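You operate a simulated robot arm through the tools that you are given. There is no shell and no other tool.

You run a simulated robot arm. Do the job below in one go: nothing can be reset, and whatever is moved stays where it is left.

Task
Highlight the amount due on the water and piano bills with the green highlighter.
Fine: then lay the water bill in the red tray; the highlighter goes back in the pen stand. Set down upright: what you pick out. A coat counts when it lies all over at full strength: go over it till it gets no stronger.
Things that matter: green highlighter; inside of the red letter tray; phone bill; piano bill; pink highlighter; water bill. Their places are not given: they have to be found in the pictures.

Only the result counts: the job must be done as asked and must still hold three seconds after the hand-in. Knocking over, shifting, dropping, spilling or breaking anything else fails it.

Robot
A 6-joint arm with a two-finger parallel gripper, fixed in place. Base frame: the origin is at the foot of the arm, x ahead of it, y to its left, z up; the work surface is at about z = 0.75. Units: m, degrees, N and s.
With the tool pointing down near the work surface it reaches from about 0.26 to 0.68 m from the base axis. Its first joint turns from -66.0 to 66.0 degrees. Payload 2.9 kg.
Tool frame: the origin (TCP) lies between the finger pads and is the grasp point; the fingertips stand 0.03 m ahead of it; z points along the fingers, y is the line along which they close. The gripper opens to 0.11 m. The fingers are 0.02 m wide and 0.01 m thick; the gripper's body (0.048 by 0.112 m) begins 0.055 m behind the TCP.
Orientation is that of the tool frame in the base frame, as a unit quaternion [w, x, y, z]. With the fingers straight down and closing along the base's y, the tool's x points along the base's -x, its y along +y and its z along -z.

Tools
- The arm moves only by the tool apply_moves. Its argument "commands" is one flat list of numbers, 7 for each row, row after row: the shift along the tool's x, y, z in m, then the turn, a rotation vector about the tool's x, y, z in degrees, then the opening, from 0 (shut) to 1 (fully open). In form: [tx, ty, tz, wx, wy, wz, hand, tx, ty, tz, wx, wy, wz, hand, ...]. A call has 1 to 20 rows; each row is the pose to reach, as a shift and turn from the pose commanded when the call began, along the tool's axes at that moment. Rows are played at 5 a second. More than 0.05 m and 8.6 degrees between two rows, or a gripper value outside its range, and nothing of the call is played. Where a pose cannot be reached the arm comes as near as it can. A force on the tool above 70 N (or 10 N above the force at the start of the call, whichever is more), or a blocked arm, ends the call early, and 0.2 s more pass. Each finger travels about 0.108 m/s and halts on what it meets, pressing with about 22 N; the grip force reading is that of the motor and also rises with nothing between the fingers. The clock runs only during rows and for 0.2 s after the last one: add rows that repeat a pose to give the fingers time. The reply holds the time, the measured pose of the TCP, the force on the tool along the base axes, the opening and the grip force, in the units named above and with some noise, with the torque about the TCP (base axes, N m) and any sound that the robot's microphone picked up, and new pictures: "show" is both (left out), scene, wrist or none.
- Cameras (640 x 400 px; columns grow to the right, rows downward): "scene" is fixed at [0.0941, 0.4563, 1.3914]; the picture's right is [-0.64, -0.77, 0.00], its down [-0.43, 0.35, -0.83] and it looks along [0.64, -0.53, -0.55] (base axes); focal length 314 px, centre (320, 200). "wrist" rides on the gripper at [0.072, 0.017, -0.103] in the tool frame; the picture's right is [-0.23, 0.97, 0.00], its down [-0.76, -0.18, -0.62] and it looks along [-0.61, -0.14, 0.78] (tool axes); focal length 222 px, centre (320, 200).
- probe_pixels(camera, pixels): for up to 12 pixels [column, row] of the newest picture of that camera ("zoom" is the newest enlarged one), the place [x, y, z] in the base frame of the surface seen there, good to about 0.002 m, but the place of the scene camera against the robot may be out by one fixed shift of up to 0.018 m in any direction. No time passes.
- zoom(camera, box): a new picture of the part [left, top, right, bottom] of that camera's present view, enlarged. No time passes.
- job_done(): hands the job in; it is judged then, once.

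Open the gripper and draw the arm clear of the work before you hand the job in, unless the task says otherwise.

The tools are called after "Request:" by a JSON object that holds its "name" and its "arguments". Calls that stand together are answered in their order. apply_moves: Moves the arm, as the interface text tells. Its arguments: {"type":"object","properties":{"commands":{"type":"array"},"show":{"type":"string","enum":["both","scene","wrist","none"]}},"required":["commands"]} The other tools are called the same way: probe_pixels (camera, pixels) gives the place of the surface under pixels of a picture; zoom (camera, box) takes an enlarged picture of a part of a camera's view; job_done () hands the job in.

At the start:

```text
time_s: 0.0
position: [0.4512, -0.0554, 1.0499]
tool_rot: [0.0, 0.0, 1.0, 0.0]
force: [0.7, 0.3, 0.1]
wrist_torque: [-0.02, 0.0, 0.02]
finger_gap: 0.1101
grip_force: 0.1
```

scene: 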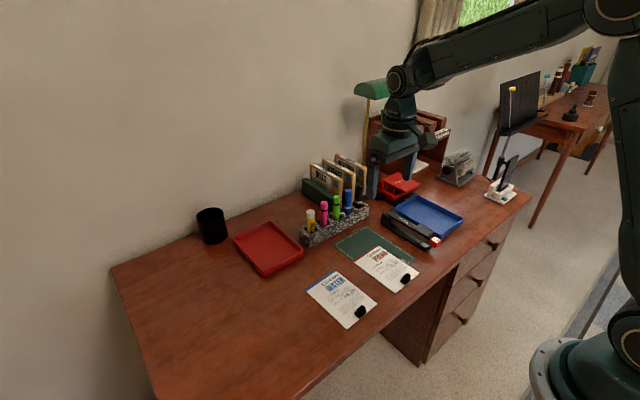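
wrist: 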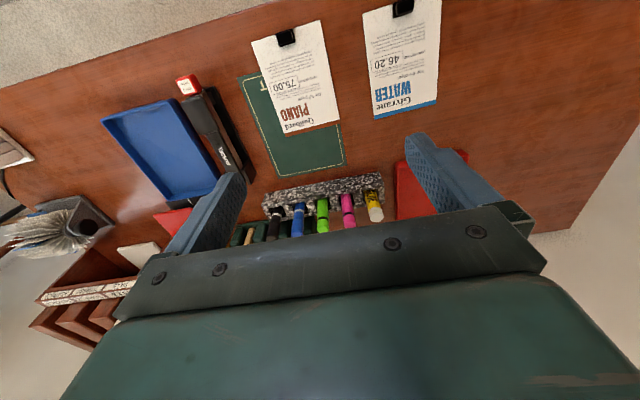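

The scene shows the pen stand around (335,220), the water bill at (341,298), the piano bill at (386,268) and the red tray at (268,247). I'll zoom in on these for detail first.

Request:
{"name": "zoom", "arguments": {"camera": "scene", "box": [290, 180, 390, 250]}}

Request:
{"name": "zoom", "arguments": {"camera": "scene", "box": [300, 235, 430, 335]}}

Request:
{"name": "zoom", "arguments": {"camera": "wrist", "box": [230, 0, 470, 150]}}

Request:
{"name": "zoom", "arguments": {"camera": "wrist", "box": [220, 150, 480, 260]}}

```text
5.71 times, centred on (340, 215) of scene
```

zoom: 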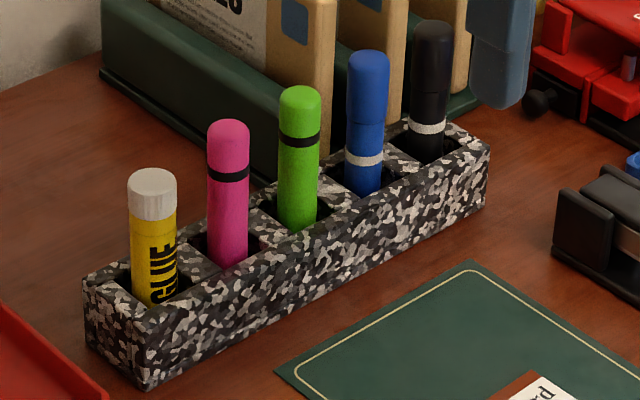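

```text
4.00 times, centred on (365, 285) of scene
```

zoom: 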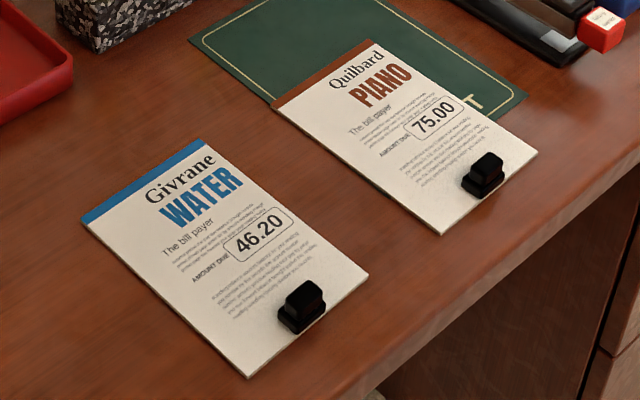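

```text
2.67 times, centred on (350, 75) of wrist
```

zoom: 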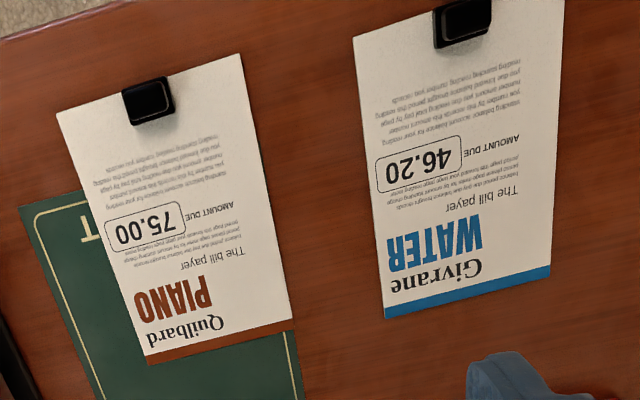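

```text
2.46 times, centred on (350, 205) of wrist
```

zoom: 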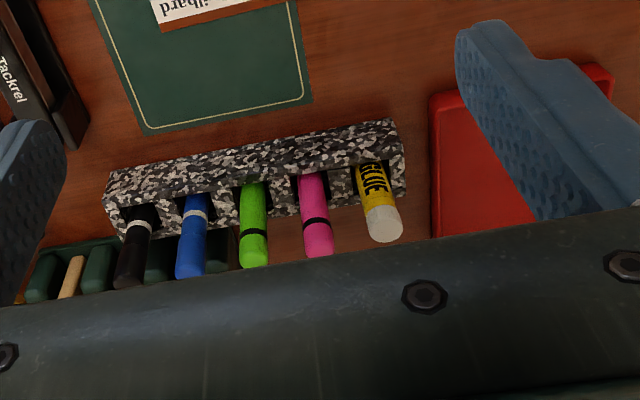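

I can see the amount boxes (75.00 and 46.20) on both bills, and the green highlighter stands third in the rack. I'll probe the key spots with the wrist camera.

Request:
{"name": "probe_pixels", "arguments": {"camera": "wrist", "pixels": [[323, 205], [323, 218], [323, 232], [346, 200], [372, 205], [299, 210], [267, 195], [381, 178], [265, 190], [383, 210], [280, 183], [320, 180]]}}

Request:
{"name": "probe_pixels", "arguments": {"camera": "scene", "pixels": [[337, 197], [337, 204], [337, 212], [325, 206], [325, 212], [349, 194], [311, 213], [306, 229], [316, 246], [374, 211], [363, 202], [345, 228]]}}

Request:
{"name": "zoom", "arguments": {"camera": "scene", "box": [315, 190, 365, 225]}}

```text
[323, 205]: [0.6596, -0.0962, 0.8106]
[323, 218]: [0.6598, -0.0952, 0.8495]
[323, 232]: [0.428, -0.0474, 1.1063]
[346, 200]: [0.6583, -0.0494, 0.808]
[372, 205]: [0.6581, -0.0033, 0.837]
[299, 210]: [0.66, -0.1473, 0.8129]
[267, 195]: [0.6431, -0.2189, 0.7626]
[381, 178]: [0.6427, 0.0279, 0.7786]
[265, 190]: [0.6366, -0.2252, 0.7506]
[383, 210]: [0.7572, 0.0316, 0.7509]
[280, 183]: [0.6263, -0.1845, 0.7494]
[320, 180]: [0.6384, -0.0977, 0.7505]
```

```text
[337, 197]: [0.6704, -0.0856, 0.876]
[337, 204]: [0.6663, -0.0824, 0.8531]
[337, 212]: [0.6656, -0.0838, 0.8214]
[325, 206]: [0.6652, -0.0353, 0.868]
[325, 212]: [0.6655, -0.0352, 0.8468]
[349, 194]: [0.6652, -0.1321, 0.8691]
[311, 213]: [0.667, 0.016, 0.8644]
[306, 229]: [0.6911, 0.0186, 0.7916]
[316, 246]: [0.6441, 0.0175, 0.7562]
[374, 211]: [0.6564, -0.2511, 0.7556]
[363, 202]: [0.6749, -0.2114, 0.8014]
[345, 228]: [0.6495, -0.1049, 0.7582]
```

```text
11.43 times, centred on (340, 208) of scene
```

zoom: 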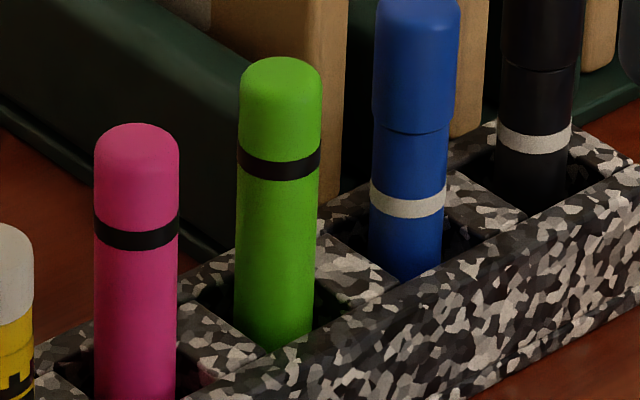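

The green pen's top is near z≈0.876 and the stand's rim near z≈0.79, with files behind it. I'll probe the file holder and surroundings behind the stand and the tray before approaching.

Request:
{"name": "probe_pixels", "arguments": {"camera": "scene", "pixels": [[315, 168], [325, 162], [336, 158], [350, 165], [345, 180], [357, 175], [320, 185], [308, 190], [364, 165], [355, 205], [330, 200], [372, 180]]}}

Request:
{"name": "probe_pixels", "arguments": {"camera": "scene", "pixels": [[234, 238], [268, 223], [303, 251], [266, 275], [268, 248], [255, 240], [285, 252], [240, 240], [268, 228], [297, 252], [266, 268], [210, 210]]}}

Request:
{"name": "zoom", "arguments": {"camera": "wrist", "box": [360, 0, 450, 120]}}

```text
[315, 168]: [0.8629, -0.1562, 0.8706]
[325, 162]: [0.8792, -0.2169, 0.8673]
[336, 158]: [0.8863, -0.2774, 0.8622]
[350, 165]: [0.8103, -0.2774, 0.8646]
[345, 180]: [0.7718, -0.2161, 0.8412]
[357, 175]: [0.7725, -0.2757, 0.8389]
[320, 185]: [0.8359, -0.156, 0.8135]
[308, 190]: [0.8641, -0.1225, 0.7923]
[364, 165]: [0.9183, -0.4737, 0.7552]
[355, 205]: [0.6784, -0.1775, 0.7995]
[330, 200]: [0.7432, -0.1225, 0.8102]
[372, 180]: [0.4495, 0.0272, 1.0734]
```

```text
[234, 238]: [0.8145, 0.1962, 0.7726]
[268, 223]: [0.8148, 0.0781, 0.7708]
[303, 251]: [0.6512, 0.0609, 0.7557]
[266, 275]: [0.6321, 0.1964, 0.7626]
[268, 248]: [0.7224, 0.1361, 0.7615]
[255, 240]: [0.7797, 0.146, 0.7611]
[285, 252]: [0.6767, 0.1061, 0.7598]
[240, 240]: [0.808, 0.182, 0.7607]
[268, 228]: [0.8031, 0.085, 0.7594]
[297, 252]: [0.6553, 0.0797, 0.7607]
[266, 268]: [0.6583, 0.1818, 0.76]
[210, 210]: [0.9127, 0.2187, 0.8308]
```

```text
3.33 times, centred on (405, 60) of wrist
```

zoom: 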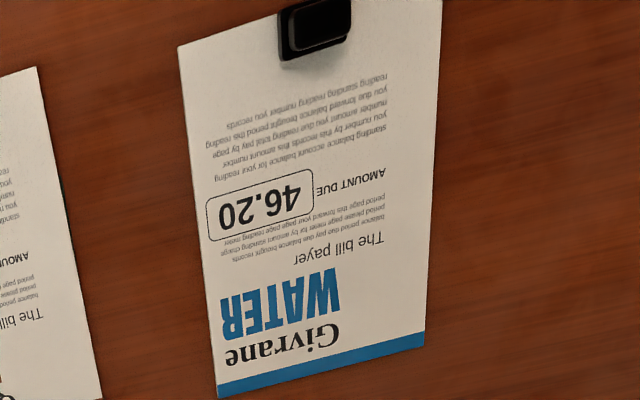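

The files are well clear of the stand (x ≥ 0.74). Now I'll probe the water bill's corners, the amount box corners and its clip in this zoom picture.

Request:
{"name": "probe_pixels", "arguments": {"camera": "zoom", "pixels": [[183, 48], [438, 8], [422, 342], [222, 390], [208, 189], [309, 170], [315, 205], [208, 240], [260, 205], [315, 25], [290, 50], [345, 40]]}}

Request:
{"name": "zoom", "arguments": {"camera": "wrist", "box": [245, 10, 345, 140]}}

```text
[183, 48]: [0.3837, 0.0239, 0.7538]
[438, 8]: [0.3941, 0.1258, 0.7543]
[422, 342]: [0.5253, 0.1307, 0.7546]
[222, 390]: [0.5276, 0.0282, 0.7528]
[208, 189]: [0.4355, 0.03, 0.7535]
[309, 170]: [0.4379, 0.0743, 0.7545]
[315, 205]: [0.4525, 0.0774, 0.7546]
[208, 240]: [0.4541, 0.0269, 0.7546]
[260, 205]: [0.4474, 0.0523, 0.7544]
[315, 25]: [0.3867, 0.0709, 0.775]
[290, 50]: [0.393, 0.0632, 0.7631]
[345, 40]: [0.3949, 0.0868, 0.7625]
```

```text
3.08 times, centred on (295, 75) of wrist
```

zoom: 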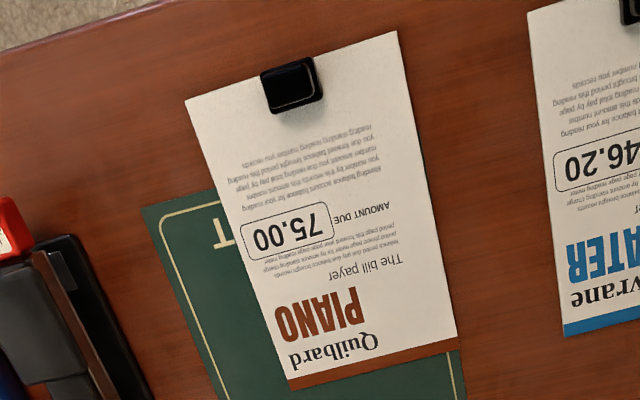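

I have rough places of the water bill (amount box about x 0.436–0.454, y 0.027–0.077). I'll move the wrist camera nearer to both bills for a more accurate look.

Request:
{"name": "apply_moves", "arguments": {"commands": [0.03, 0.01, 0.025, 0, 0, 0, 1, 0.06, 0.02, 0.05, 0, 0, 0, 1, 0.09, 0.03, 0.075, 0, 0, 0, 1, 0.12, 0.04, 0.1, 0, 0, 0, 1, 0.12, 0.04, 0.1, 0, 0, 0, 1], "show": "both"}}

```text
time_s: 1.2
position: [0.3307, -0.0135, 0.9506]
tool_rot: [0.0, 0.0, 1.0, 0.0]
force: [0.3, -0.4, -0.9]
wrist_torque: [0.0, -0.02, -0.04]
finger_gap: 0.1102
grip_force: 0.2
```

scene: 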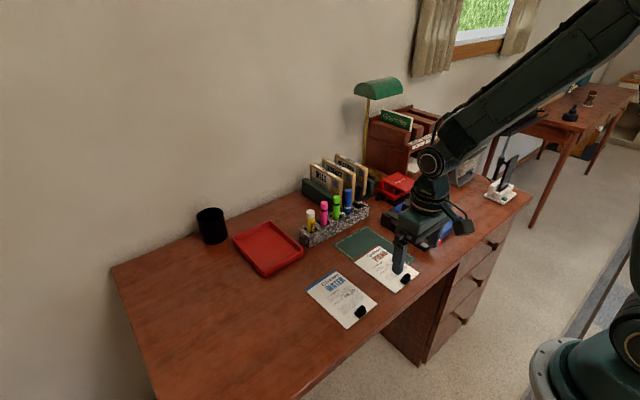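
wrist: 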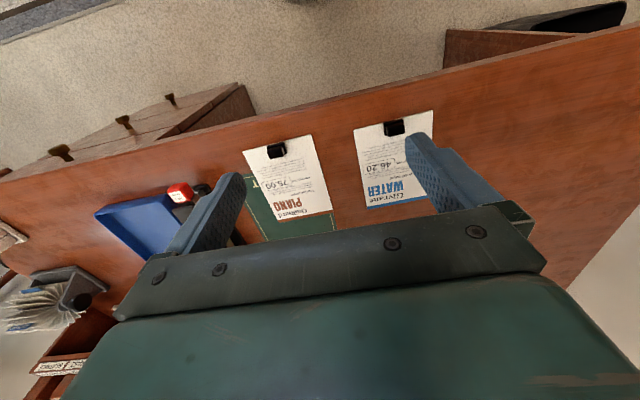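

Both bills are seen now at (395,165) and (290,175). I'll zoom in on each and probe the amount boxes.

Request:
{"name": "zoom", "arguments": {"camera": "wrist", "box": [345, 105, 441, 165]}}

Request:
{"name": "zoom", "arguments": {"camera": "wrist", "box": [345, 150, 425, 200]}}

```text
6.67 times, centred on (393, 135) of wrist
```

zoom: 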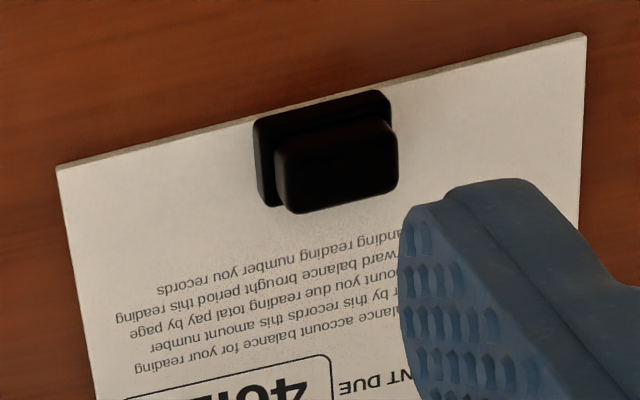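

```text
8.00 times, centred on (385, 175) of wrist
```

zoom: 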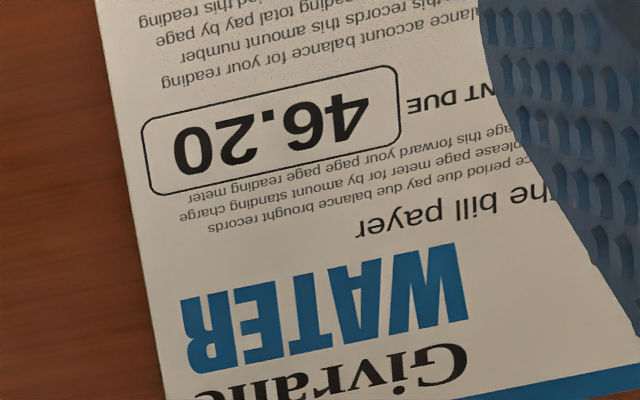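

The clip's knob is a clear grip point and the amount box fills this zoom from (142,120) to (400,67) and (150,195) to (400,145). I'll probe its edges.

Request:
{"name": "probe_pixels", "arguments": {"camera": "zoom", "pixels": [[143, 125], [152, 192], [390, 68], [402, 142], [268, 95], [275, 168], [147, 158], [396, 105], [271, 130], [125, 158], [112, 80], [160, 370]]}}

Request:
{"name": "zoom", "arguments": {"camera": "wrist", "box": [250, 160, 330, 210]}}

```text
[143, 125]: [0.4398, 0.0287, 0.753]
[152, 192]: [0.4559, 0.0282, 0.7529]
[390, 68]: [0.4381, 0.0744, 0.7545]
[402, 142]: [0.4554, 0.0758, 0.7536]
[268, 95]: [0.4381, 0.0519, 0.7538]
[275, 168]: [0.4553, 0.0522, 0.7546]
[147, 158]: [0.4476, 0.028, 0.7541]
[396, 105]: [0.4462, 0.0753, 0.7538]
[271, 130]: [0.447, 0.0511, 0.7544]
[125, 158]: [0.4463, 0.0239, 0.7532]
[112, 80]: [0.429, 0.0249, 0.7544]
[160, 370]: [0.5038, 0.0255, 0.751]
```

```text
8.00 times, centred on (290, 185) of wrist
```

zoom: 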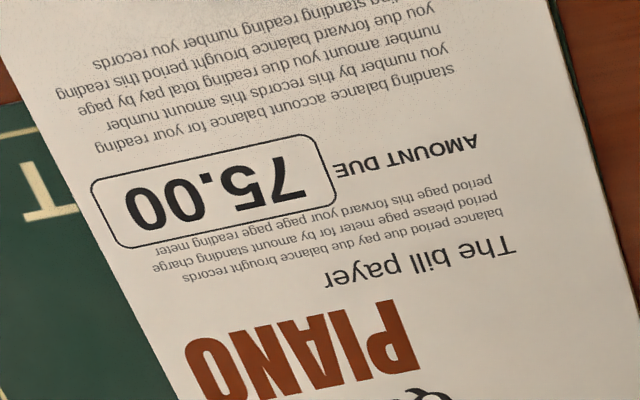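

Water box: x≈0.4385–0.4555, y≈0.028–0.0757, paper at z≈0.754. Now the piano box, whose corners in this zoom are about (92,185), (318,135), (337,203), (122,250).

Request:
{"name": "probe_pixels", "arguments": {"camera": "zoom", "pixels": [[92, 185], [318, 136], [337, 200], [122, 249], [205, 158], [229, 226], [104, 217], [329, 168], [216, 192], [78, 168], [178, 390], [50, 110]]}}

Request:
{"name": "probe_pixels", "arguments": {"camera": "wrist", "pixels": [[393, 127], [385, 128], [403, 126], [395, 122], [276, 149], [270, 150], [283, 148], [244, 151], [310, 135], [333, 210], [277, 221], [354, 130]]}}

```text
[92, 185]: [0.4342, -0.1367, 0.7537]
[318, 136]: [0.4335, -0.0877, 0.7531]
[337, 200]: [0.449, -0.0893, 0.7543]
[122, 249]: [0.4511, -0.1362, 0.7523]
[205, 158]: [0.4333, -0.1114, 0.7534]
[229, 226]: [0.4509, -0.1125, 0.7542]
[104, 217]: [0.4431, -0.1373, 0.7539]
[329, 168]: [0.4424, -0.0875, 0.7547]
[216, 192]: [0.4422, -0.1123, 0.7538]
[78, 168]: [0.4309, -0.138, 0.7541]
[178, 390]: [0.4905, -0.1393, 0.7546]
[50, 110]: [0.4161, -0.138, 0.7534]
```

```text
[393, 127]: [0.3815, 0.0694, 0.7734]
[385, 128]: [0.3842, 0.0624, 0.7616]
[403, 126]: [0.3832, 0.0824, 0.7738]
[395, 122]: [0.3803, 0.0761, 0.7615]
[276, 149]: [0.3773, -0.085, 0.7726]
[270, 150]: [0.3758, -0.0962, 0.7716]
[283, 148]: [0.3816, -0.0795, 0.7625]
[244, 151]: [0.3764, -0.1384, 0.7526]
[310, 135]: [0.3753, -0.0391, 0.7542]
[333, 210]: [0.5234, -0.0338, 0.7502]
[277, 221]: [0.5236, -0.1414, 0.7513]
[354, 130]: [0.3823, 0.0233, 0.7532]
```

Piano box: x≈0.4338–0.4507, y≈-0.1367–-0.088. Now I'll move toward the pen stand, staying at z≈0.95, to see the green highlighter up close.

Request:
{"name": "apply_moves", "arguments": {"commands": [-0.04, -0.013, 0, 0, 0, 0, 1, -0.08, -0.026, 0, 0, 0, 0, 1, -0.12, -0.04, 0, 0, 0, 0, 1, -0.16, -0.053, 0, 0, 0, 0, 1, -0.2, -0.066, 0, 0, 0, 0, 1, -0.24, -0.08, 0, 0, 0, 0, 1, -0.24, -0.08, 0, 0, 0, 0, 1], "show": "both"}}

```text
time_s: 2.8
position: [0.57, -0.0945, 0.9484]
tool_rot: [-0.001, 0.0, 1.0, 0.0]
force: [-0.3, -0.8, 1.2]
wrist_torque: [0.0, -0.01, -0.01]
finger_gap: 0.1101
grip_force: 0.1
```

scene: 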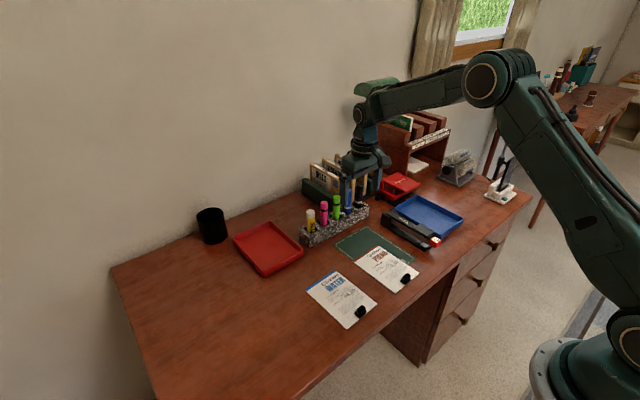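
wrist: 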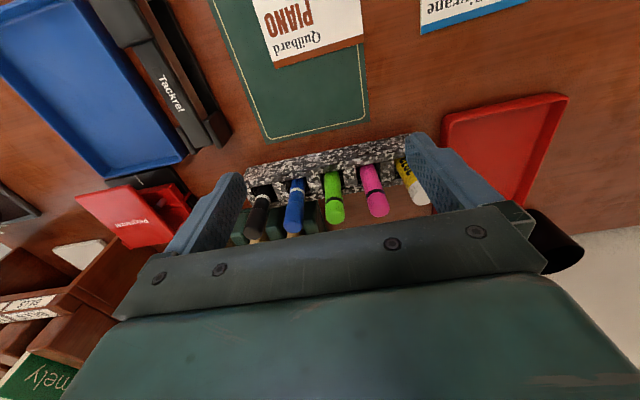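

The pens are now visible between the fingers; green at about (333,195). I'll zoom in on it.

Request:
{"name": "zoom", "arguments": {"camera": "wrist", "box": [240, 135, 440, 245]}}

Request:
{"name": "zoom", "arguments": {"camera": "wrist", "box": [300, 160, 380, 230]}}

```text
3.20 times, centred on (340, 190) of wrist
```

zoom: 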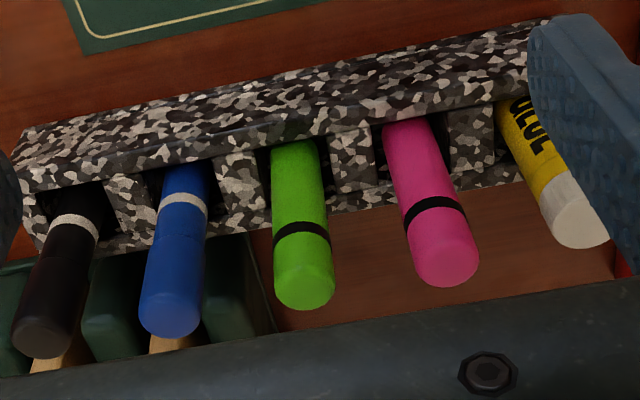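

```text
5.71 times, centred on (340, 195) of wrist
```

zoom: 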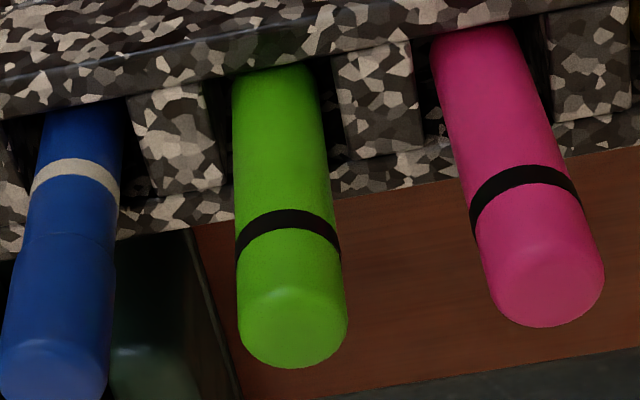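

Request:
{"name": "probe_pixels", "arguments": {"camera": "zoom", "pixels": [[292, 325], [245, 320], [342, 320], [270, 100], [240, 240], [335, 240], [288, 265], [288, 225], [290, 358], [515, 280], [550, 300], [380, 155]]}}

Request:
{"name": "probe_pixels", "arguments": {"camera": "wrist", "pixels": [[250, 190], [290, 170], [350, 158], [405, 140], [265, 185], [312, 185], [353, 180], [387, 172], [327, 168], [340, 145], [300, 155], [316, 180]]}}

```text
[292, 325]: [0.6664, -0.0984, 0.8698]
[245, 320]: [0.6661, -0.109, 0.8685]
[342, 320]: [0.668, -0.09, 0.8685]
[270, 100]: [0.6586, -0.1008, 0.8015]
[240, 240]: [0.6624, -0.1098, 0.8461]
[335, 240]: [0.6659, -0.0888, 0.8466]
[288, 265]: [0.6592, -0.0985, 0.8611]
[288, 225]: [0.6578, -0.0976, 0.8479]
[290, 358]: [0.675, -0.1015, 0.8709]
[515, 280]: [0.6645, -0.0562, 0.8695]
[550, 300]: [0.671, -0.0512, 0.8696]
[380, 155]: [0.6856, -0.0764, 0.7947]
```

```text
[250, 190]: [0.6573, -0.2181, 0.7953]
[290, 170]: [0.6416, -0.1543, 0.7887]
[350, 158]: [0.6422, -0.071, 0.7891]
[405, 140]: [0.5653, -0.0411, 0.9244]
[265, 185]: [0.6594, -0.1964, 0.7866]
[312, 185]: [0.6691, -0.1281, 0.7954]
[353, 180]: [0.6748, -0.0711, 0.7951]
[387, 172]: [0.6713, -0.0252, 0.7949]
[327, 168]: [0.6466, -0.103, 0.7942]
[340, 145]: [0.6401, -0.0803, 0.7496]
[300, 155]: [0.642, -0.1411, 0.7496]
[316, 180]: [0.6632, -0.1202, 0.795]
```

Green pen: axis at about (0.668, -0.099), top z≈0.870, diameter≈0.02, rim z≈0.795. I'll check the neighbours' tops and move straight above the pen with the fingers partly closed.

Request:
{"name": "probe_pixels", "arguments": {"camera": "wrist", "pixels": [[293, 229], [288, 225], [253, 240], [376, 210], [420, 205], [333, 220]]}}

Request:
{"name": "apply_moves", "arguments": {"commands": [-0.033, -0.0015, 0, 0, 0, 0, 0.8, -0.066, -0.003, 0, 0, 0, 0, 0.5, -0.098, -0.0045, 0, 0, 0, 0, 0.35, -0.098, -0.0045, 0, 0, 0, 0, 0.35, -0.098, -0.0045, 0, 0, 0, 0, 0.35], "show": "both"}}

```text
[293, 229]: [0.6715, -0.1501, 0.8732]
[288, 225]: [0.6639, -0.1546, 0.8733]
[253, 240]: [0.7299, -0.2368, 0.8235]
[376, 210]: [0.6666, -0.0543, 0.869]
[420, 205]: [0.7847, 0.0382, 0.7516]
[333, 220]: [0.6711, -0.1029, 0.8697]
```

```text
time_s: 4.0
position: [0.6681, -0.0996, 0.9491]
tool_rot: [0.0, -0.001, 1.0, 0.001]
force: [0.3, 0.1, 0.0]
wrist_torque: [-0.03, 0.03, 0.03]
finger_gap: 0.0386
grip_force: 0.0
```

scene: 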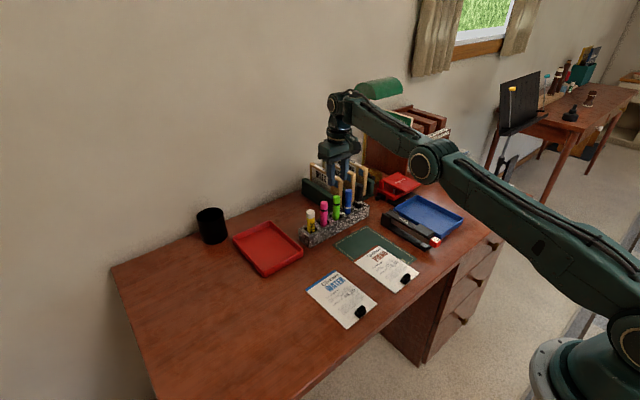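
wrist: 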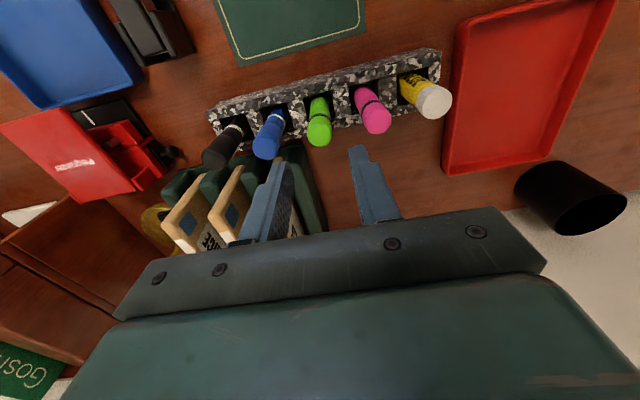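

The arm reaches there fine; the green pen's top is at about (320,133) in the wrist view. I'll probe again from this view to confirm alignment before descending.

Request:
{"name": "zoom", "arguments": {"camera": "wrist", "box": [280, 80, 360, 160]}}

Request:
{"name": "probe_pixels", "arguments": {"camera": "wrist", "pixels": [[320, 137], [320, 140], [312, 136], [328, 133], [376, 122], [269, 150], [319, 115], [318, 105], [335, 107], [300, 113]]}}

```text
5.00 times, centred on (320, 120) of wrist
```

zoom: 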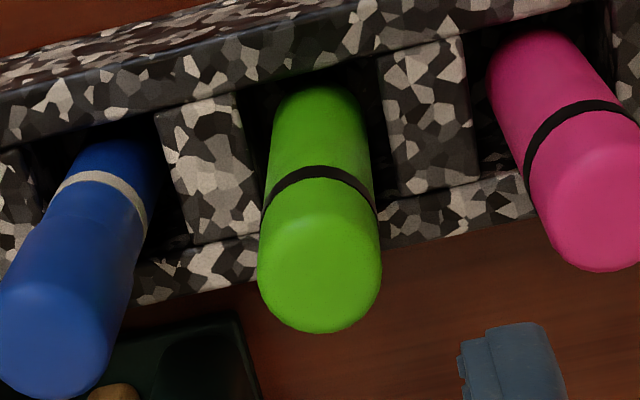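

```text
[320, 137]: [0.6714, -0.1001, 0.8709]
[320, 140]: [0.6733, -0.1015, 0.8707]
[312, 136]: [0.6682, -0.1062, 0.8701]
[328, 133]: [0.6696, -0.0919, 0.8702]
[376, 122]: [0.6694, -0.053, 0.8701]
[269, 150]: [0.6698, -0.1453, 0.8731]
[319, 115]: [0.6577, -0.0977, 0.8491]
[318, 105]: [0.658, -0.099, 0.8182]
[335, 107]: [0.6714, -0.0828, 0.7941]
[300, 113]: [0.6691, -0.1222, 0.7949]
```

Aligned (pen axis ≈ (0.668,-0.099), TCP (0.668,-0.0996)). I'll descend to z≈0.838 and close on the pen.

Request:
{"name": "apply_moves", "arguments": {"commands": [0, 0, 0.03, 0, 0, 0, 0.35, 0, 0, 0.06, 0, 0, 0, 0.35, 0, 0, 0.09, 0, 0, 0, 0.35, 0, 0, 0.111, 0, 0, 0, 0.35, 0, 0, 0.111, 0, 0, 0, 0.35], "show": "both"}}

```text
time_s: 5.2
position: [0.6685, -0.099, 0.837]
tool_rot: [0.001, 0.0, 1.0, 0.0]
force: [-0.3, 0.1, -0.4]
wrist_torque: [-0.02, 0.01, -0.01]
finger_gap: 0.0386
grip_force: 0.1
```

scene: 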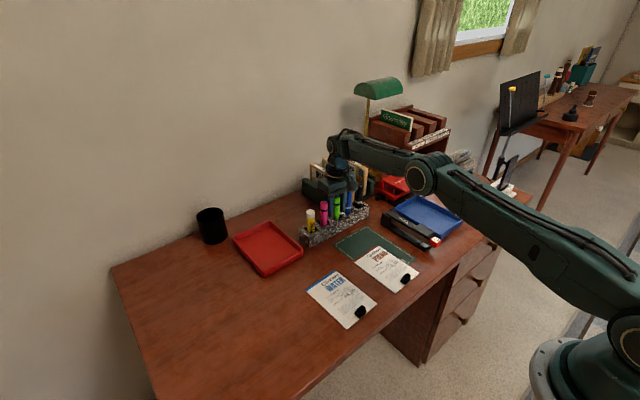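
wrist: 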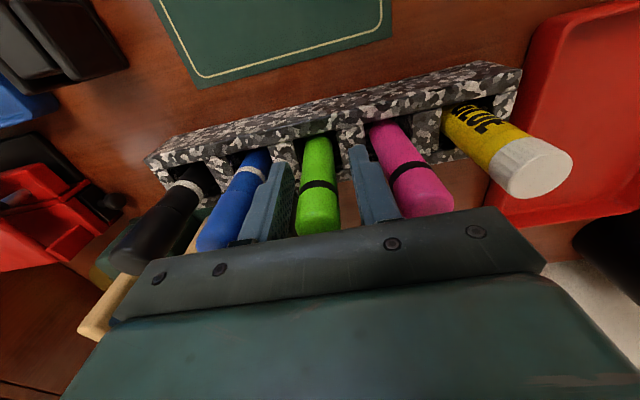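

The fingers bracket the green pen at (318,190) with nothing touched. I'll close the gripper.

Request:
{"name": "apply_moves", "arguments": {"commands": [0, 0, 0, 0, 0, 0, 0.2, 0, 0, 0, 0, 0, 0, 0.1, 0, 0, 0, 0, 0, 0, 0.1, 0, 0, 0, 0, 0, 0, 0.1], "show": "wrist"}}

```text
time_s: 6.2
position: [0.6691, -0.0995, 0.8384]
tool_rot: [0.0, 0.0, 1.0, 0.001]
force: [0.0, 0.0, -0.9]
wrist_torque: [0.01, -0.01, 0.01]
finger_gap: 0.0208
grip_force: 22.2
```

wrist: 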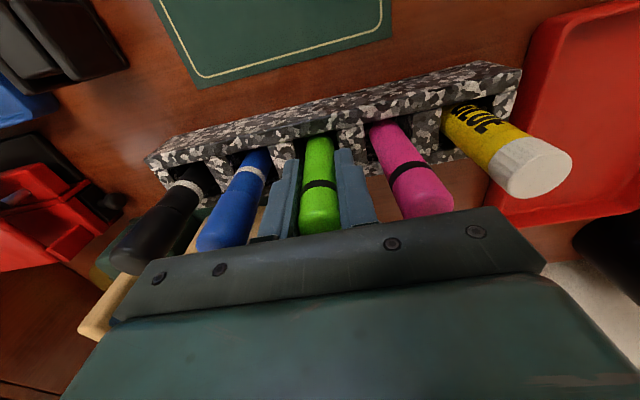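

Gripped at a 20.8 mm gap. I'll lift straight up and look at the pen's lower end.

Request:
{"name": "apply_moves", "arguments": {"commands": [0, 0, -0.02, 0, 0, 0, 0.1, 0, 0, -0.04, 0, 0, 0, 0.1, 0, 0, -0.07, 0, 0, 0, 0.1, 0, 0, -0.1, 0, 0, 0, 0.1, 0, 0, -0.13, 0, 0, 0, 0.1, 0, 0, -0.13, 0, 0, 0, 0.1], "show": "both"}}

Request:
{"name": "zoom", "arguments": {"camera": "scene", "box": [290, 130, 390, 230]}}

Request:
{"name": "zoom", "arguments": {"camera": "wrist", "box": [240, 100, 400, 240]}}

```text
time_s: 7.6
position: [0.6667, -0.098, 0.9676]
tool_rot: [0.0, 0.0, 1.0, 0.0]
force: [0.3, 0.2, -0.1]
wrist_torque: [0.04, 0.0, 0.0]
finger_gap: 0.0204
grip_force: 22.1
```

scene: 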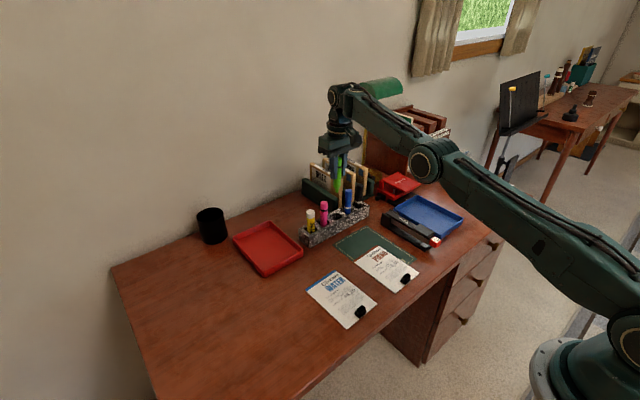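
wrist: 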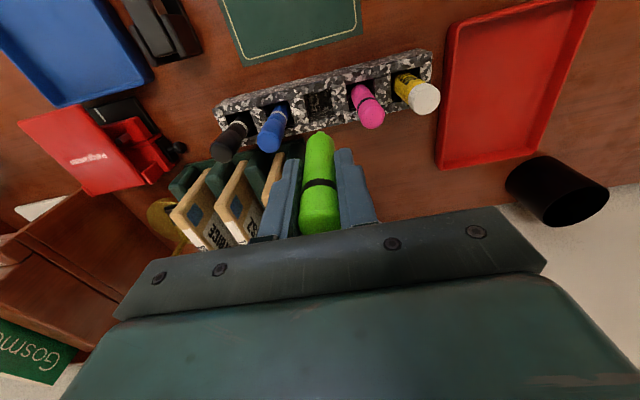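

```text
4.00 times, centred on (340, 180) of scene
```

zoom: 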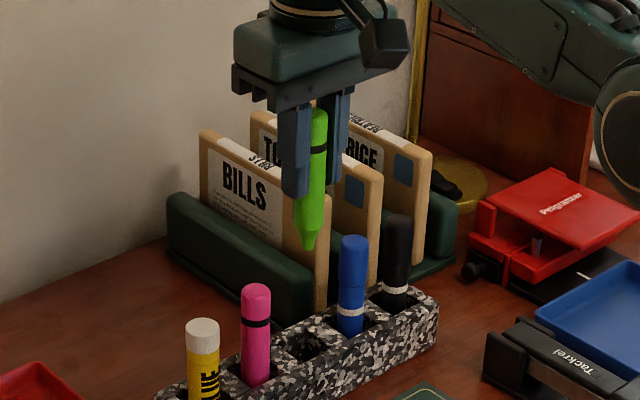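

```text
2.86 times, centred on (320, 170) of wrist
```

zoom: 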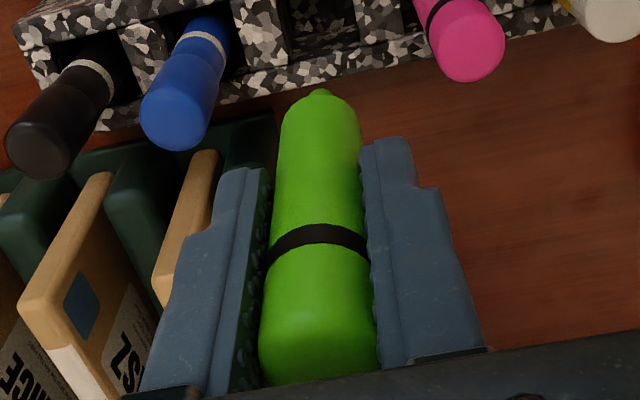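

The highlighter's tapered nib points down, uncapped. I'll zoom on the nib to measure its distance below the TCP.

Request:
{"name": "zoom", "arguments": {"camera": "scene", "box": [325, 150, 355, 200]}}

Request:
{"name": "zoom", "arguments": {"camera": "wrist", "box": [295, 120, 345, 160]}}

```text
8.00 times, centred on (340, 175) of scene
```

zoom: 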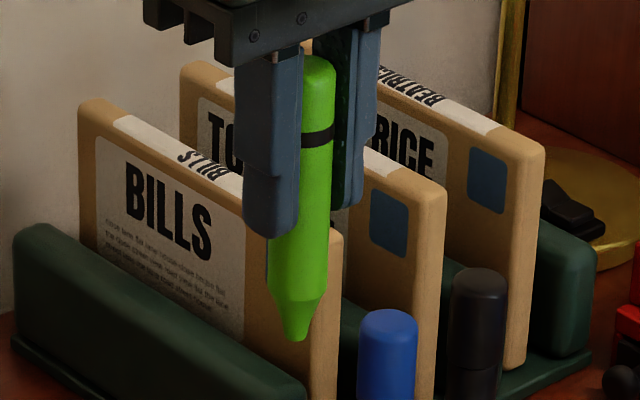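

```text
10.00 times, centred on (320, 140) of wrist
```

zoom: 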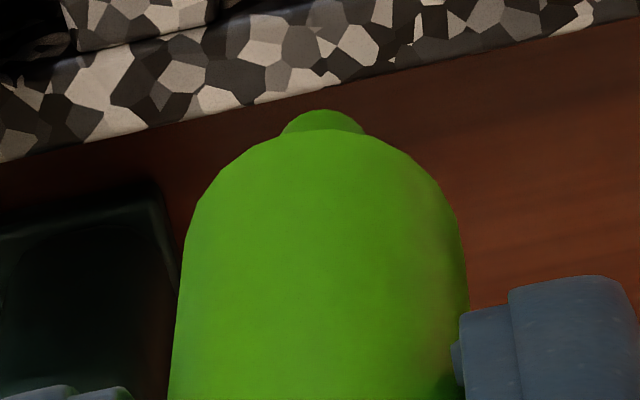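

The nib's end sits at scene px ≈(337,192) and wrist px ≈(320,131.5). I'll probe it in both views along with the pen's top.

Request:
{"name": "probe_pixels", "arguments": {"camera": "scene", "pixels": [[336.5, 191.5], [336.9, 191], [337, 188], [338, 184], [339.6, 159], [339.6, 160], [339.5, 167.5], [339.5, 168.5]]}}

Request:
{"name": "probe_pixels", "arguments": {"camera": "zoom", "pixels": [[322, 115], [322, 120], [310, 122], [335, 122], [322, 145], [322, 250], [322, 350]]}}

Request:
{"name": "probe_pixels", "arguments": {"camera": "wrist", "pixels": [[319, 182], [319, 190], [319, 215], [319, 225], [320, 135]]}}

```text
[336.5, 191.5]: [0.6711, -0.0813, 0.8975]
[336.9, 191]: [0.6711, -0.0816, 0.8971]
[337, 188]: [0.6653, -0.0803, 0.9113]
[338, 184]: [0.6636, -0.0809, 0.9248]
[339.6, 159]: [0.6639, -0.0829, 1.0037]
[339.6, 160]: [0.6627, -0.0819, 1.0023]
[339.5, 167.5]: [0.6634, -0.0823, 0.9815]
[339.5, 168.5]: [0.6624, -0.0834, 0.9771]
```

```text
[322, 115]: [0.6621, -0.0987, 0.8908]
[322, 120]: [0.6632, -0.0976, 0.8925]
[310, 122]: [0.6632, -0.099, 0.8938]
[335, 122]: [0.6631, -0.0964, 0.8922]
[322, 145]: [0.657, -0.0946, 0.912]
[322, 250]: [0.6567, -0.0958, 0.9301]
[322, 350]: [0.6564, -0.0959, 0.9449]
```

```text
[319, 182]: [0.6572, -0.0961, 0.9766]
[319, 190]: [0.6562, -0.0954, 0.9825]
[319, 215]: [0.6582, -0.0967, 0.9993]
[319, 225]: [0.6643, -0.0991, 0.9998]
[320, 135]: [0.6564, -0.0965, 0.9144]
```

The nib ends about 0.076 m below the TCP (tip z≈0.891 at TCP z≈0.968), right on the tool axis. I'll carry it at this height back over the piano bill's amount box.

Request:
{"name": "apply_moves", "arguments": {"commands": [0.04, -0.002, 0, 0, 0, 0, 0.1, 0.08, -0.005, 0, 0, 0, 0, 0.1, 0.12, -0.007, 0, 0, 0, 0, 0.1, 0.16, -0.009, 0, 0, 0, 0, 0.1, 0.2, -0.011, 0, 0, 0, 0, 0.1, 0.226, -0.013, 0, 0, 0, 0, 0.1, 0.226, -0.013, 0.03, 0, 0, 0, 0.1, 0.226, -0.013, 0.06, 0, 0, 0, 0.1, 0.226, -0.013, 0.09, 0, 0, 0, 0.1, 0.226, -0.013, 0.09, 0, 0, 0, 0.1], "show": "both"}}

Request:
{"name": "zoom", "arguments": {"camera": "wrist", "box": [240, 90, 400, 190]}}

Request:
{"name": "zoom", "arguments": {"camera": "scene", "box": [350, 210, 430, 300]}}

```text
time_s: 9.8
position: [0.4433, -0.1129, 0.8777]
tool_rot: [0.0, 0.001, 1.0, 0.0]
force: [0.2, 0.3, 0.2]
wrist_torque: [0.03, 0.01, -0.01]
finger_gap: 0.0203
grip_force: 22.2
```

scene: 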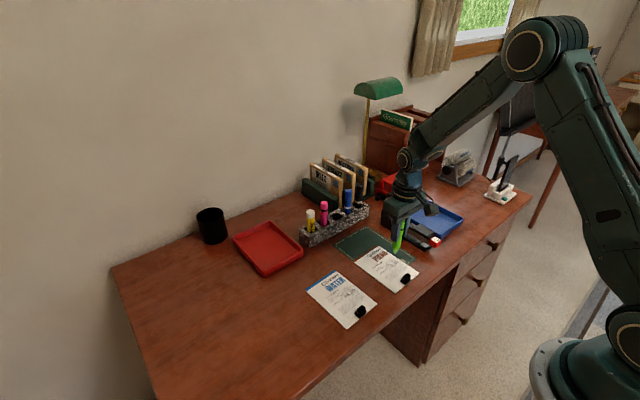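
wrist: 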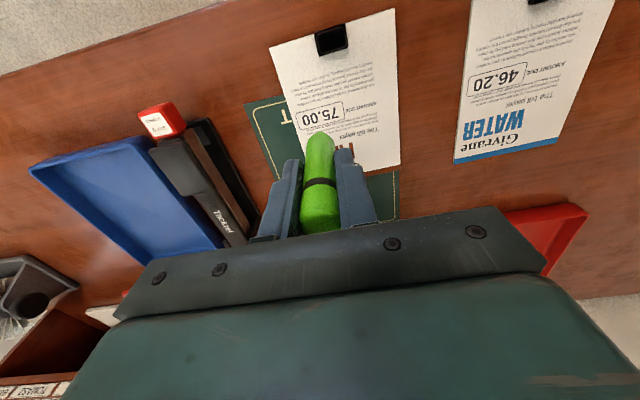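

```text
4.00 times, centred on (320, 140) of wrist
```

zoom: 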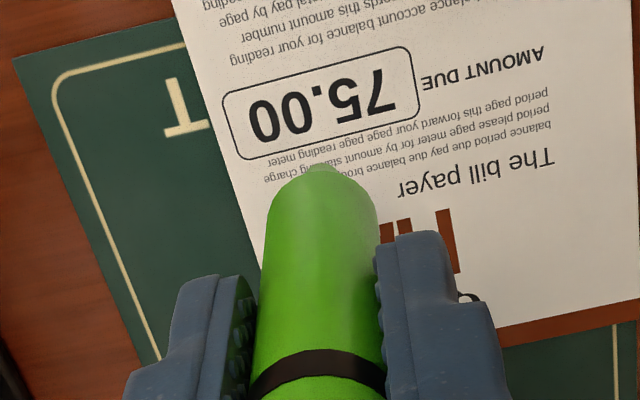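

```text
4.44 times, centred on (390, 255) of scene
```

zoom: 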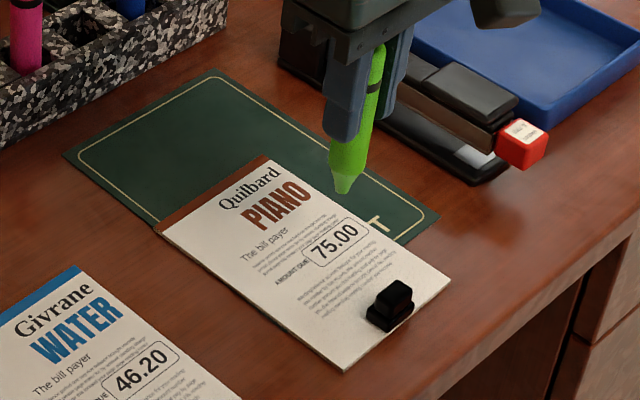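

The nib is pale green, hanging about 48 mm above the paper. I'll re-probe the piano box edges from this closer view to refine the coordinates.

Request:
{"name": "probe_pixels", "arguments": {"camera": "wrist", "pixels": [[295.9, 115], [298.5, 128.5], [342.3, 102.5], [344.5, 116], [319, 107.5], [322, 123], [297, 121], [343.5, 109.5], [320.5, 115.5]]}}

Request:
{"name": "zoom", "arguments": {"camera": "wrist", "box": [460, 50, 540, 110]}}

```text
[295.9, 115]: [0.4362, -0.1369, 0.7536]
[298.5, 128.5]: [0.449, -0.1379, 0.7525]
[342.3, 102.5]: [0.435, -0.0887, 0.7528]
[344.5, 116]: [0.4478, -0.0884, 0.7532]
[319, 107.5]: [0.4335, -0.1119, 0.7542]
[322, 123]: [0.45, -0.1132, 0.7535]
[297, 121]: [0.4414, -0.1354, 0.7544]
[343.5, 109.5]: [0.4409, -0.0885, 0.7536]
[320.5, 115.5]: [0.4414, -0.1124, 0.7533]
```

```text
6.67 times, centred on (500, 80) of wrist
```

zoom: 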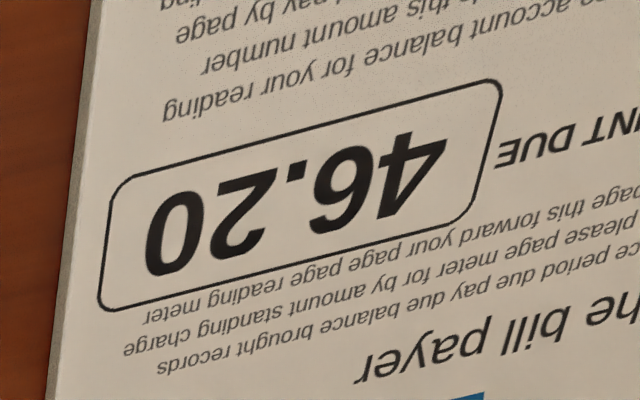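

Box refined: piano center ≈ (0.442, -0.1125), half size 8.3 × 24 mm. I'll probe the water box from here as well and then lower the nib carefully to just above the paper.

Request:
{"name": "probe_pixels", "arguments": {"camera": "zoom", "pixels": [[118, 185], [100, 295], [495, 85], [468, 212], [310, 131], [288, 262], [108, 243], [487, 148], [297, 197]]}}

Request:
{"name": "apply_moves", "arguments": {"commands": [0.0005, 0, 0.02, 0, 0, 0, 0.1, 0.001, 0, 0.036, 0, 0, 0, 0.1, 0.001, 0, 0.042, 0, 0, 0, 0.1, 0.001, 0, 0.042, 0, 0, 0, 0.1], "show": "both"}}

Request:
{"name": "zoom", "arguments": {"camera": "scene", "box": [360, 235, 420, 285]}}

```text
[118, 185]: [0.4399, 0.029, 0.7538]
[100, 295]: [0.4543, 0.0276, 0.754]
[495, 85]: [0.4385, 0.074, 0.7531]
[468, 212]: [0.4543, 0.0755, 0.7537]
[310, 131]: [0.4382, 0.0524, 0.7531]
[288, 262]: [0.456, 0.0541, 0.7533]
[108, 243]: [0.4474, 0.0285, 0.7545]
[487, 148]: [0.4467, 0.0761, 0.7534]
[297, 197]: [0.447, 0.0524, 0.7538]
```

```text
time_s: 10.8
position: [0.4422, -0.112, 0.8385]
tool_rot: [0.0, 0.001, 1.0, 0.001]
force: [0.5, 0.5, 1.6]
wrist_torque: [0.06, -0.05, 0.02]
finger_gap: 0.0206
grip_force: 22.5
```

scene: 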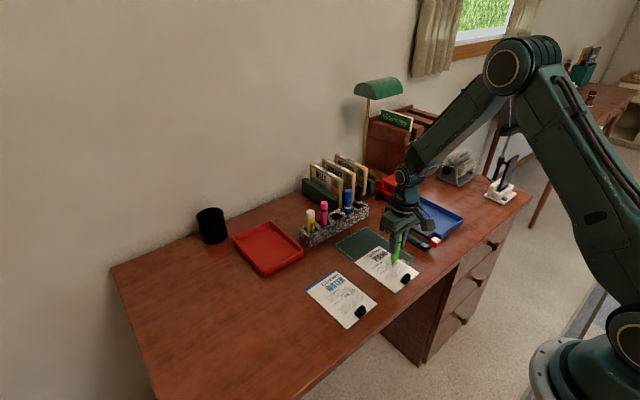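
wrist: 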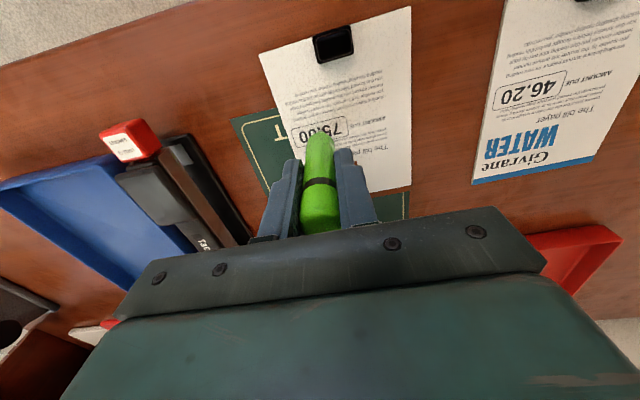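

```text
8.00 times, centred on (390, 260) of scene
```

zoom: 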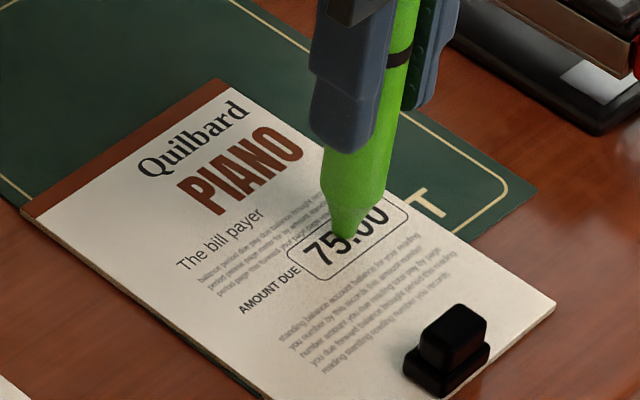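

The nib is very close to the paper (scene zoom (346,238), at the box center) and force z read 1.6 N. I'll go down in 1 mm steps watching the force.

Request:
{"name": "apply_moves", "arguments": {"commands": [0, 0, 0.001, 0, 0, 0, 0.1, 0, 0, 0.001, 0, 0, 0, 0.1], "show": "none"}}

Request:
{"name": "zoom", "arguments": {"camera": "scene", "box": [375, 245, 405, 275]}}

```text
time_s: 11.4
position: [0.4435, -0.1121, 0.8368]
tool_rot: [0.001, 0.0, 1.0, 0.0]
force: [1.0, -0.3, 4.2]
wrist_torque: [-0.19, -0.03, -0.02]
finger_gap: 0.0205
grip_force: 22.1
```

```text
13.33 times, centred on (390, 260) of scene
```

zoom: 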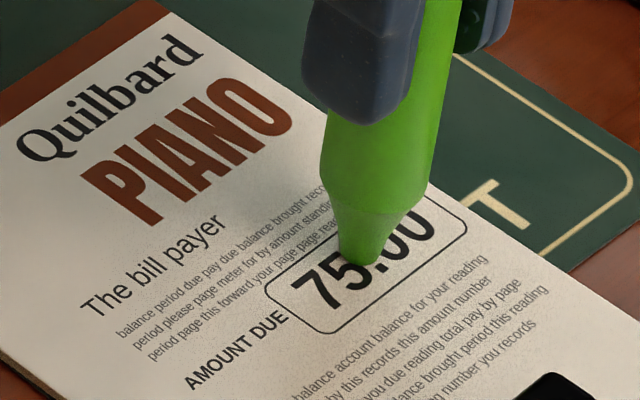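

Contact: 4.2 N at the paper. I'll draw a first stroke along the middle of the box (±17 mm along y), then lift a little to see the mark.

Request:
{"name": "apply_moves", "arguments": {"commands": [0, 0.004, 0, 0, 0, 0, 0.1, 0, 0.008, 0, 0, 0, 0, 0.1, 0, 0.012, 0, 0, 0, 0, 0.1, 0, 0.017, 0, 0, 0, 0, 0.1, 0, 0.012, 0, 0, 0, 0, 0.1, 0, 0.007, 0, 0, 0, 0, 0.1, 0, 0.002, 0, 0, 0, 0, 0.1, 0, -0.003, 0, 0, 0, 0, 0.1, 0, -0.008, 0, 0, 0, 0, 0.1, 0, -0.013, 0, 0, 0, 0, 0.1, 0, -0.017, 0, 0, 0, 0, 0.1, 0, -0.017, 0, 0, 0, 0, 0.1], "show": "none"}}

Request:
{"name": "apply_moves", "arguments": {"commands": [0, 0, -0.01, 0, 0, 0, 0.1, 0, 0, -0.03, 0, 0, 0, 0.1, -0.015, 0, -0.05, 0, 0, 0, 0.1, -0.03, 0, -0.05, 0, 0, 0, 0.1], "show": "both"}}

Request:
{"name": "zoom", "arguments": {"camera": "wrist", "box": [260, 50, 400, 150]}}

Request:
{"name": "zoom", "arguments": {"camera": "scene", "box": [375, 245, 405, 275]}}

```text
time_s: 14.0
position: [0.4419, -0.1313, 0.8367]
tool_rot: [0.0, 0.0, 1.0, 0.0]
force: [0.2, -0.6, 0.7]
wrist_torque: [-0.02, -0.01, 0.02]
finger_gap: 0.0205
grip_force: 22.1
```

```text
time_s: 15.0
position: [0.4711, -0.1286, 0.8862]
tool_rot: [0.001, 0.0, 1.0, 0.0]
force: [0.2, -0.4, -0.8]
wrist_torque: [0.01, 0.04, -0.02]
finger_gap: 0.0207
grip_force: 22.1
```

scene: 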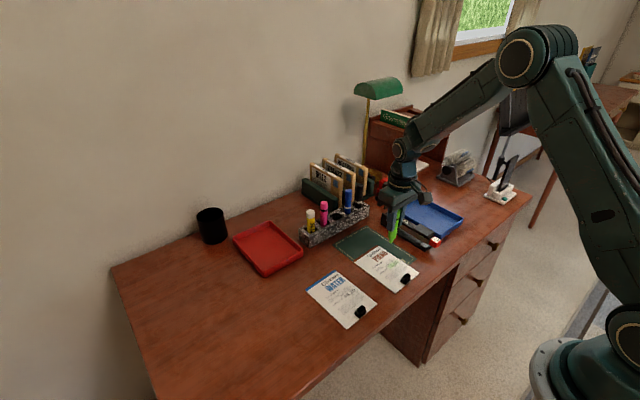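
wrist: 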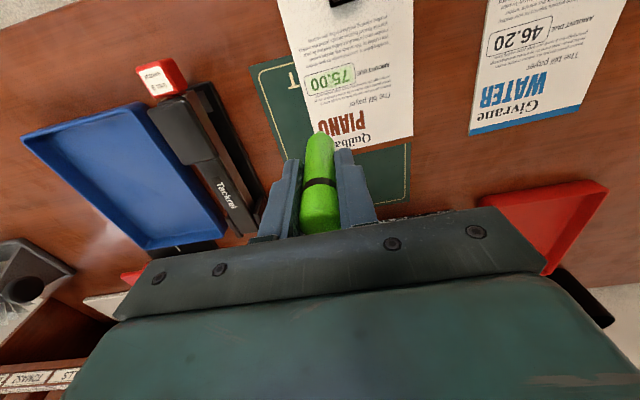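

```text
4.00 times, centred on (330, 100) of wrist
```

zoom: 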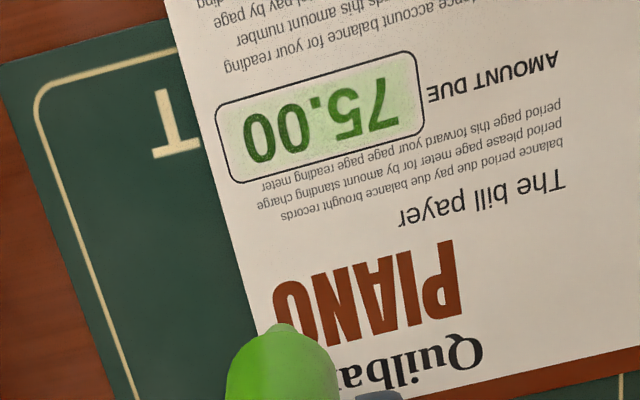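

```text
13.33 times, centred on (390, 260) of scene
```

zoom: 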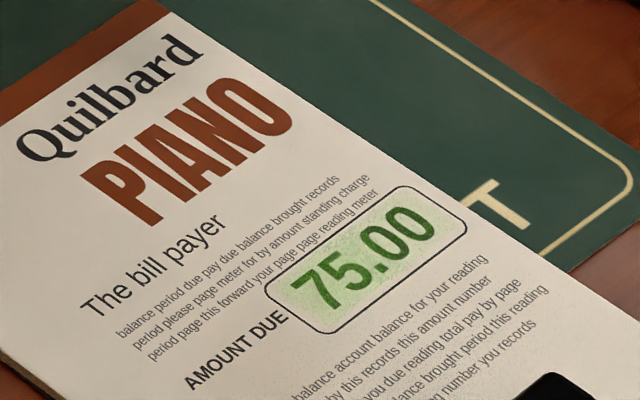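

The stroke landed in the box with a light, patchy coat (wrist zoom (320,120)); the bill hasn't shifted. I'll zoom in closer to see coverage before more passes.

Request:
{"name": "zoom", "arguments": {"camera": "wrist", "box": [305, 55, 375, 100]}}

```text
8.89 times, centred on (340, 78) of wrist
```

zoom: 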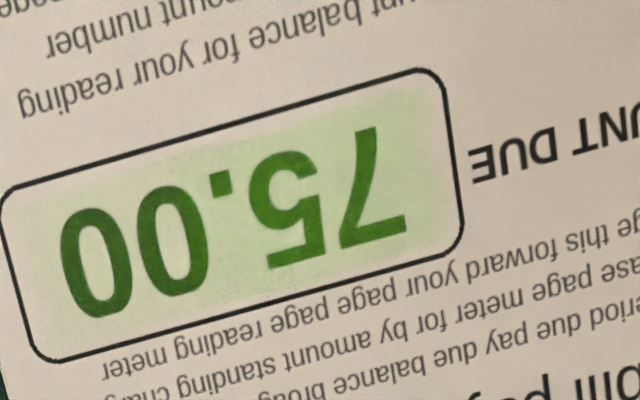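

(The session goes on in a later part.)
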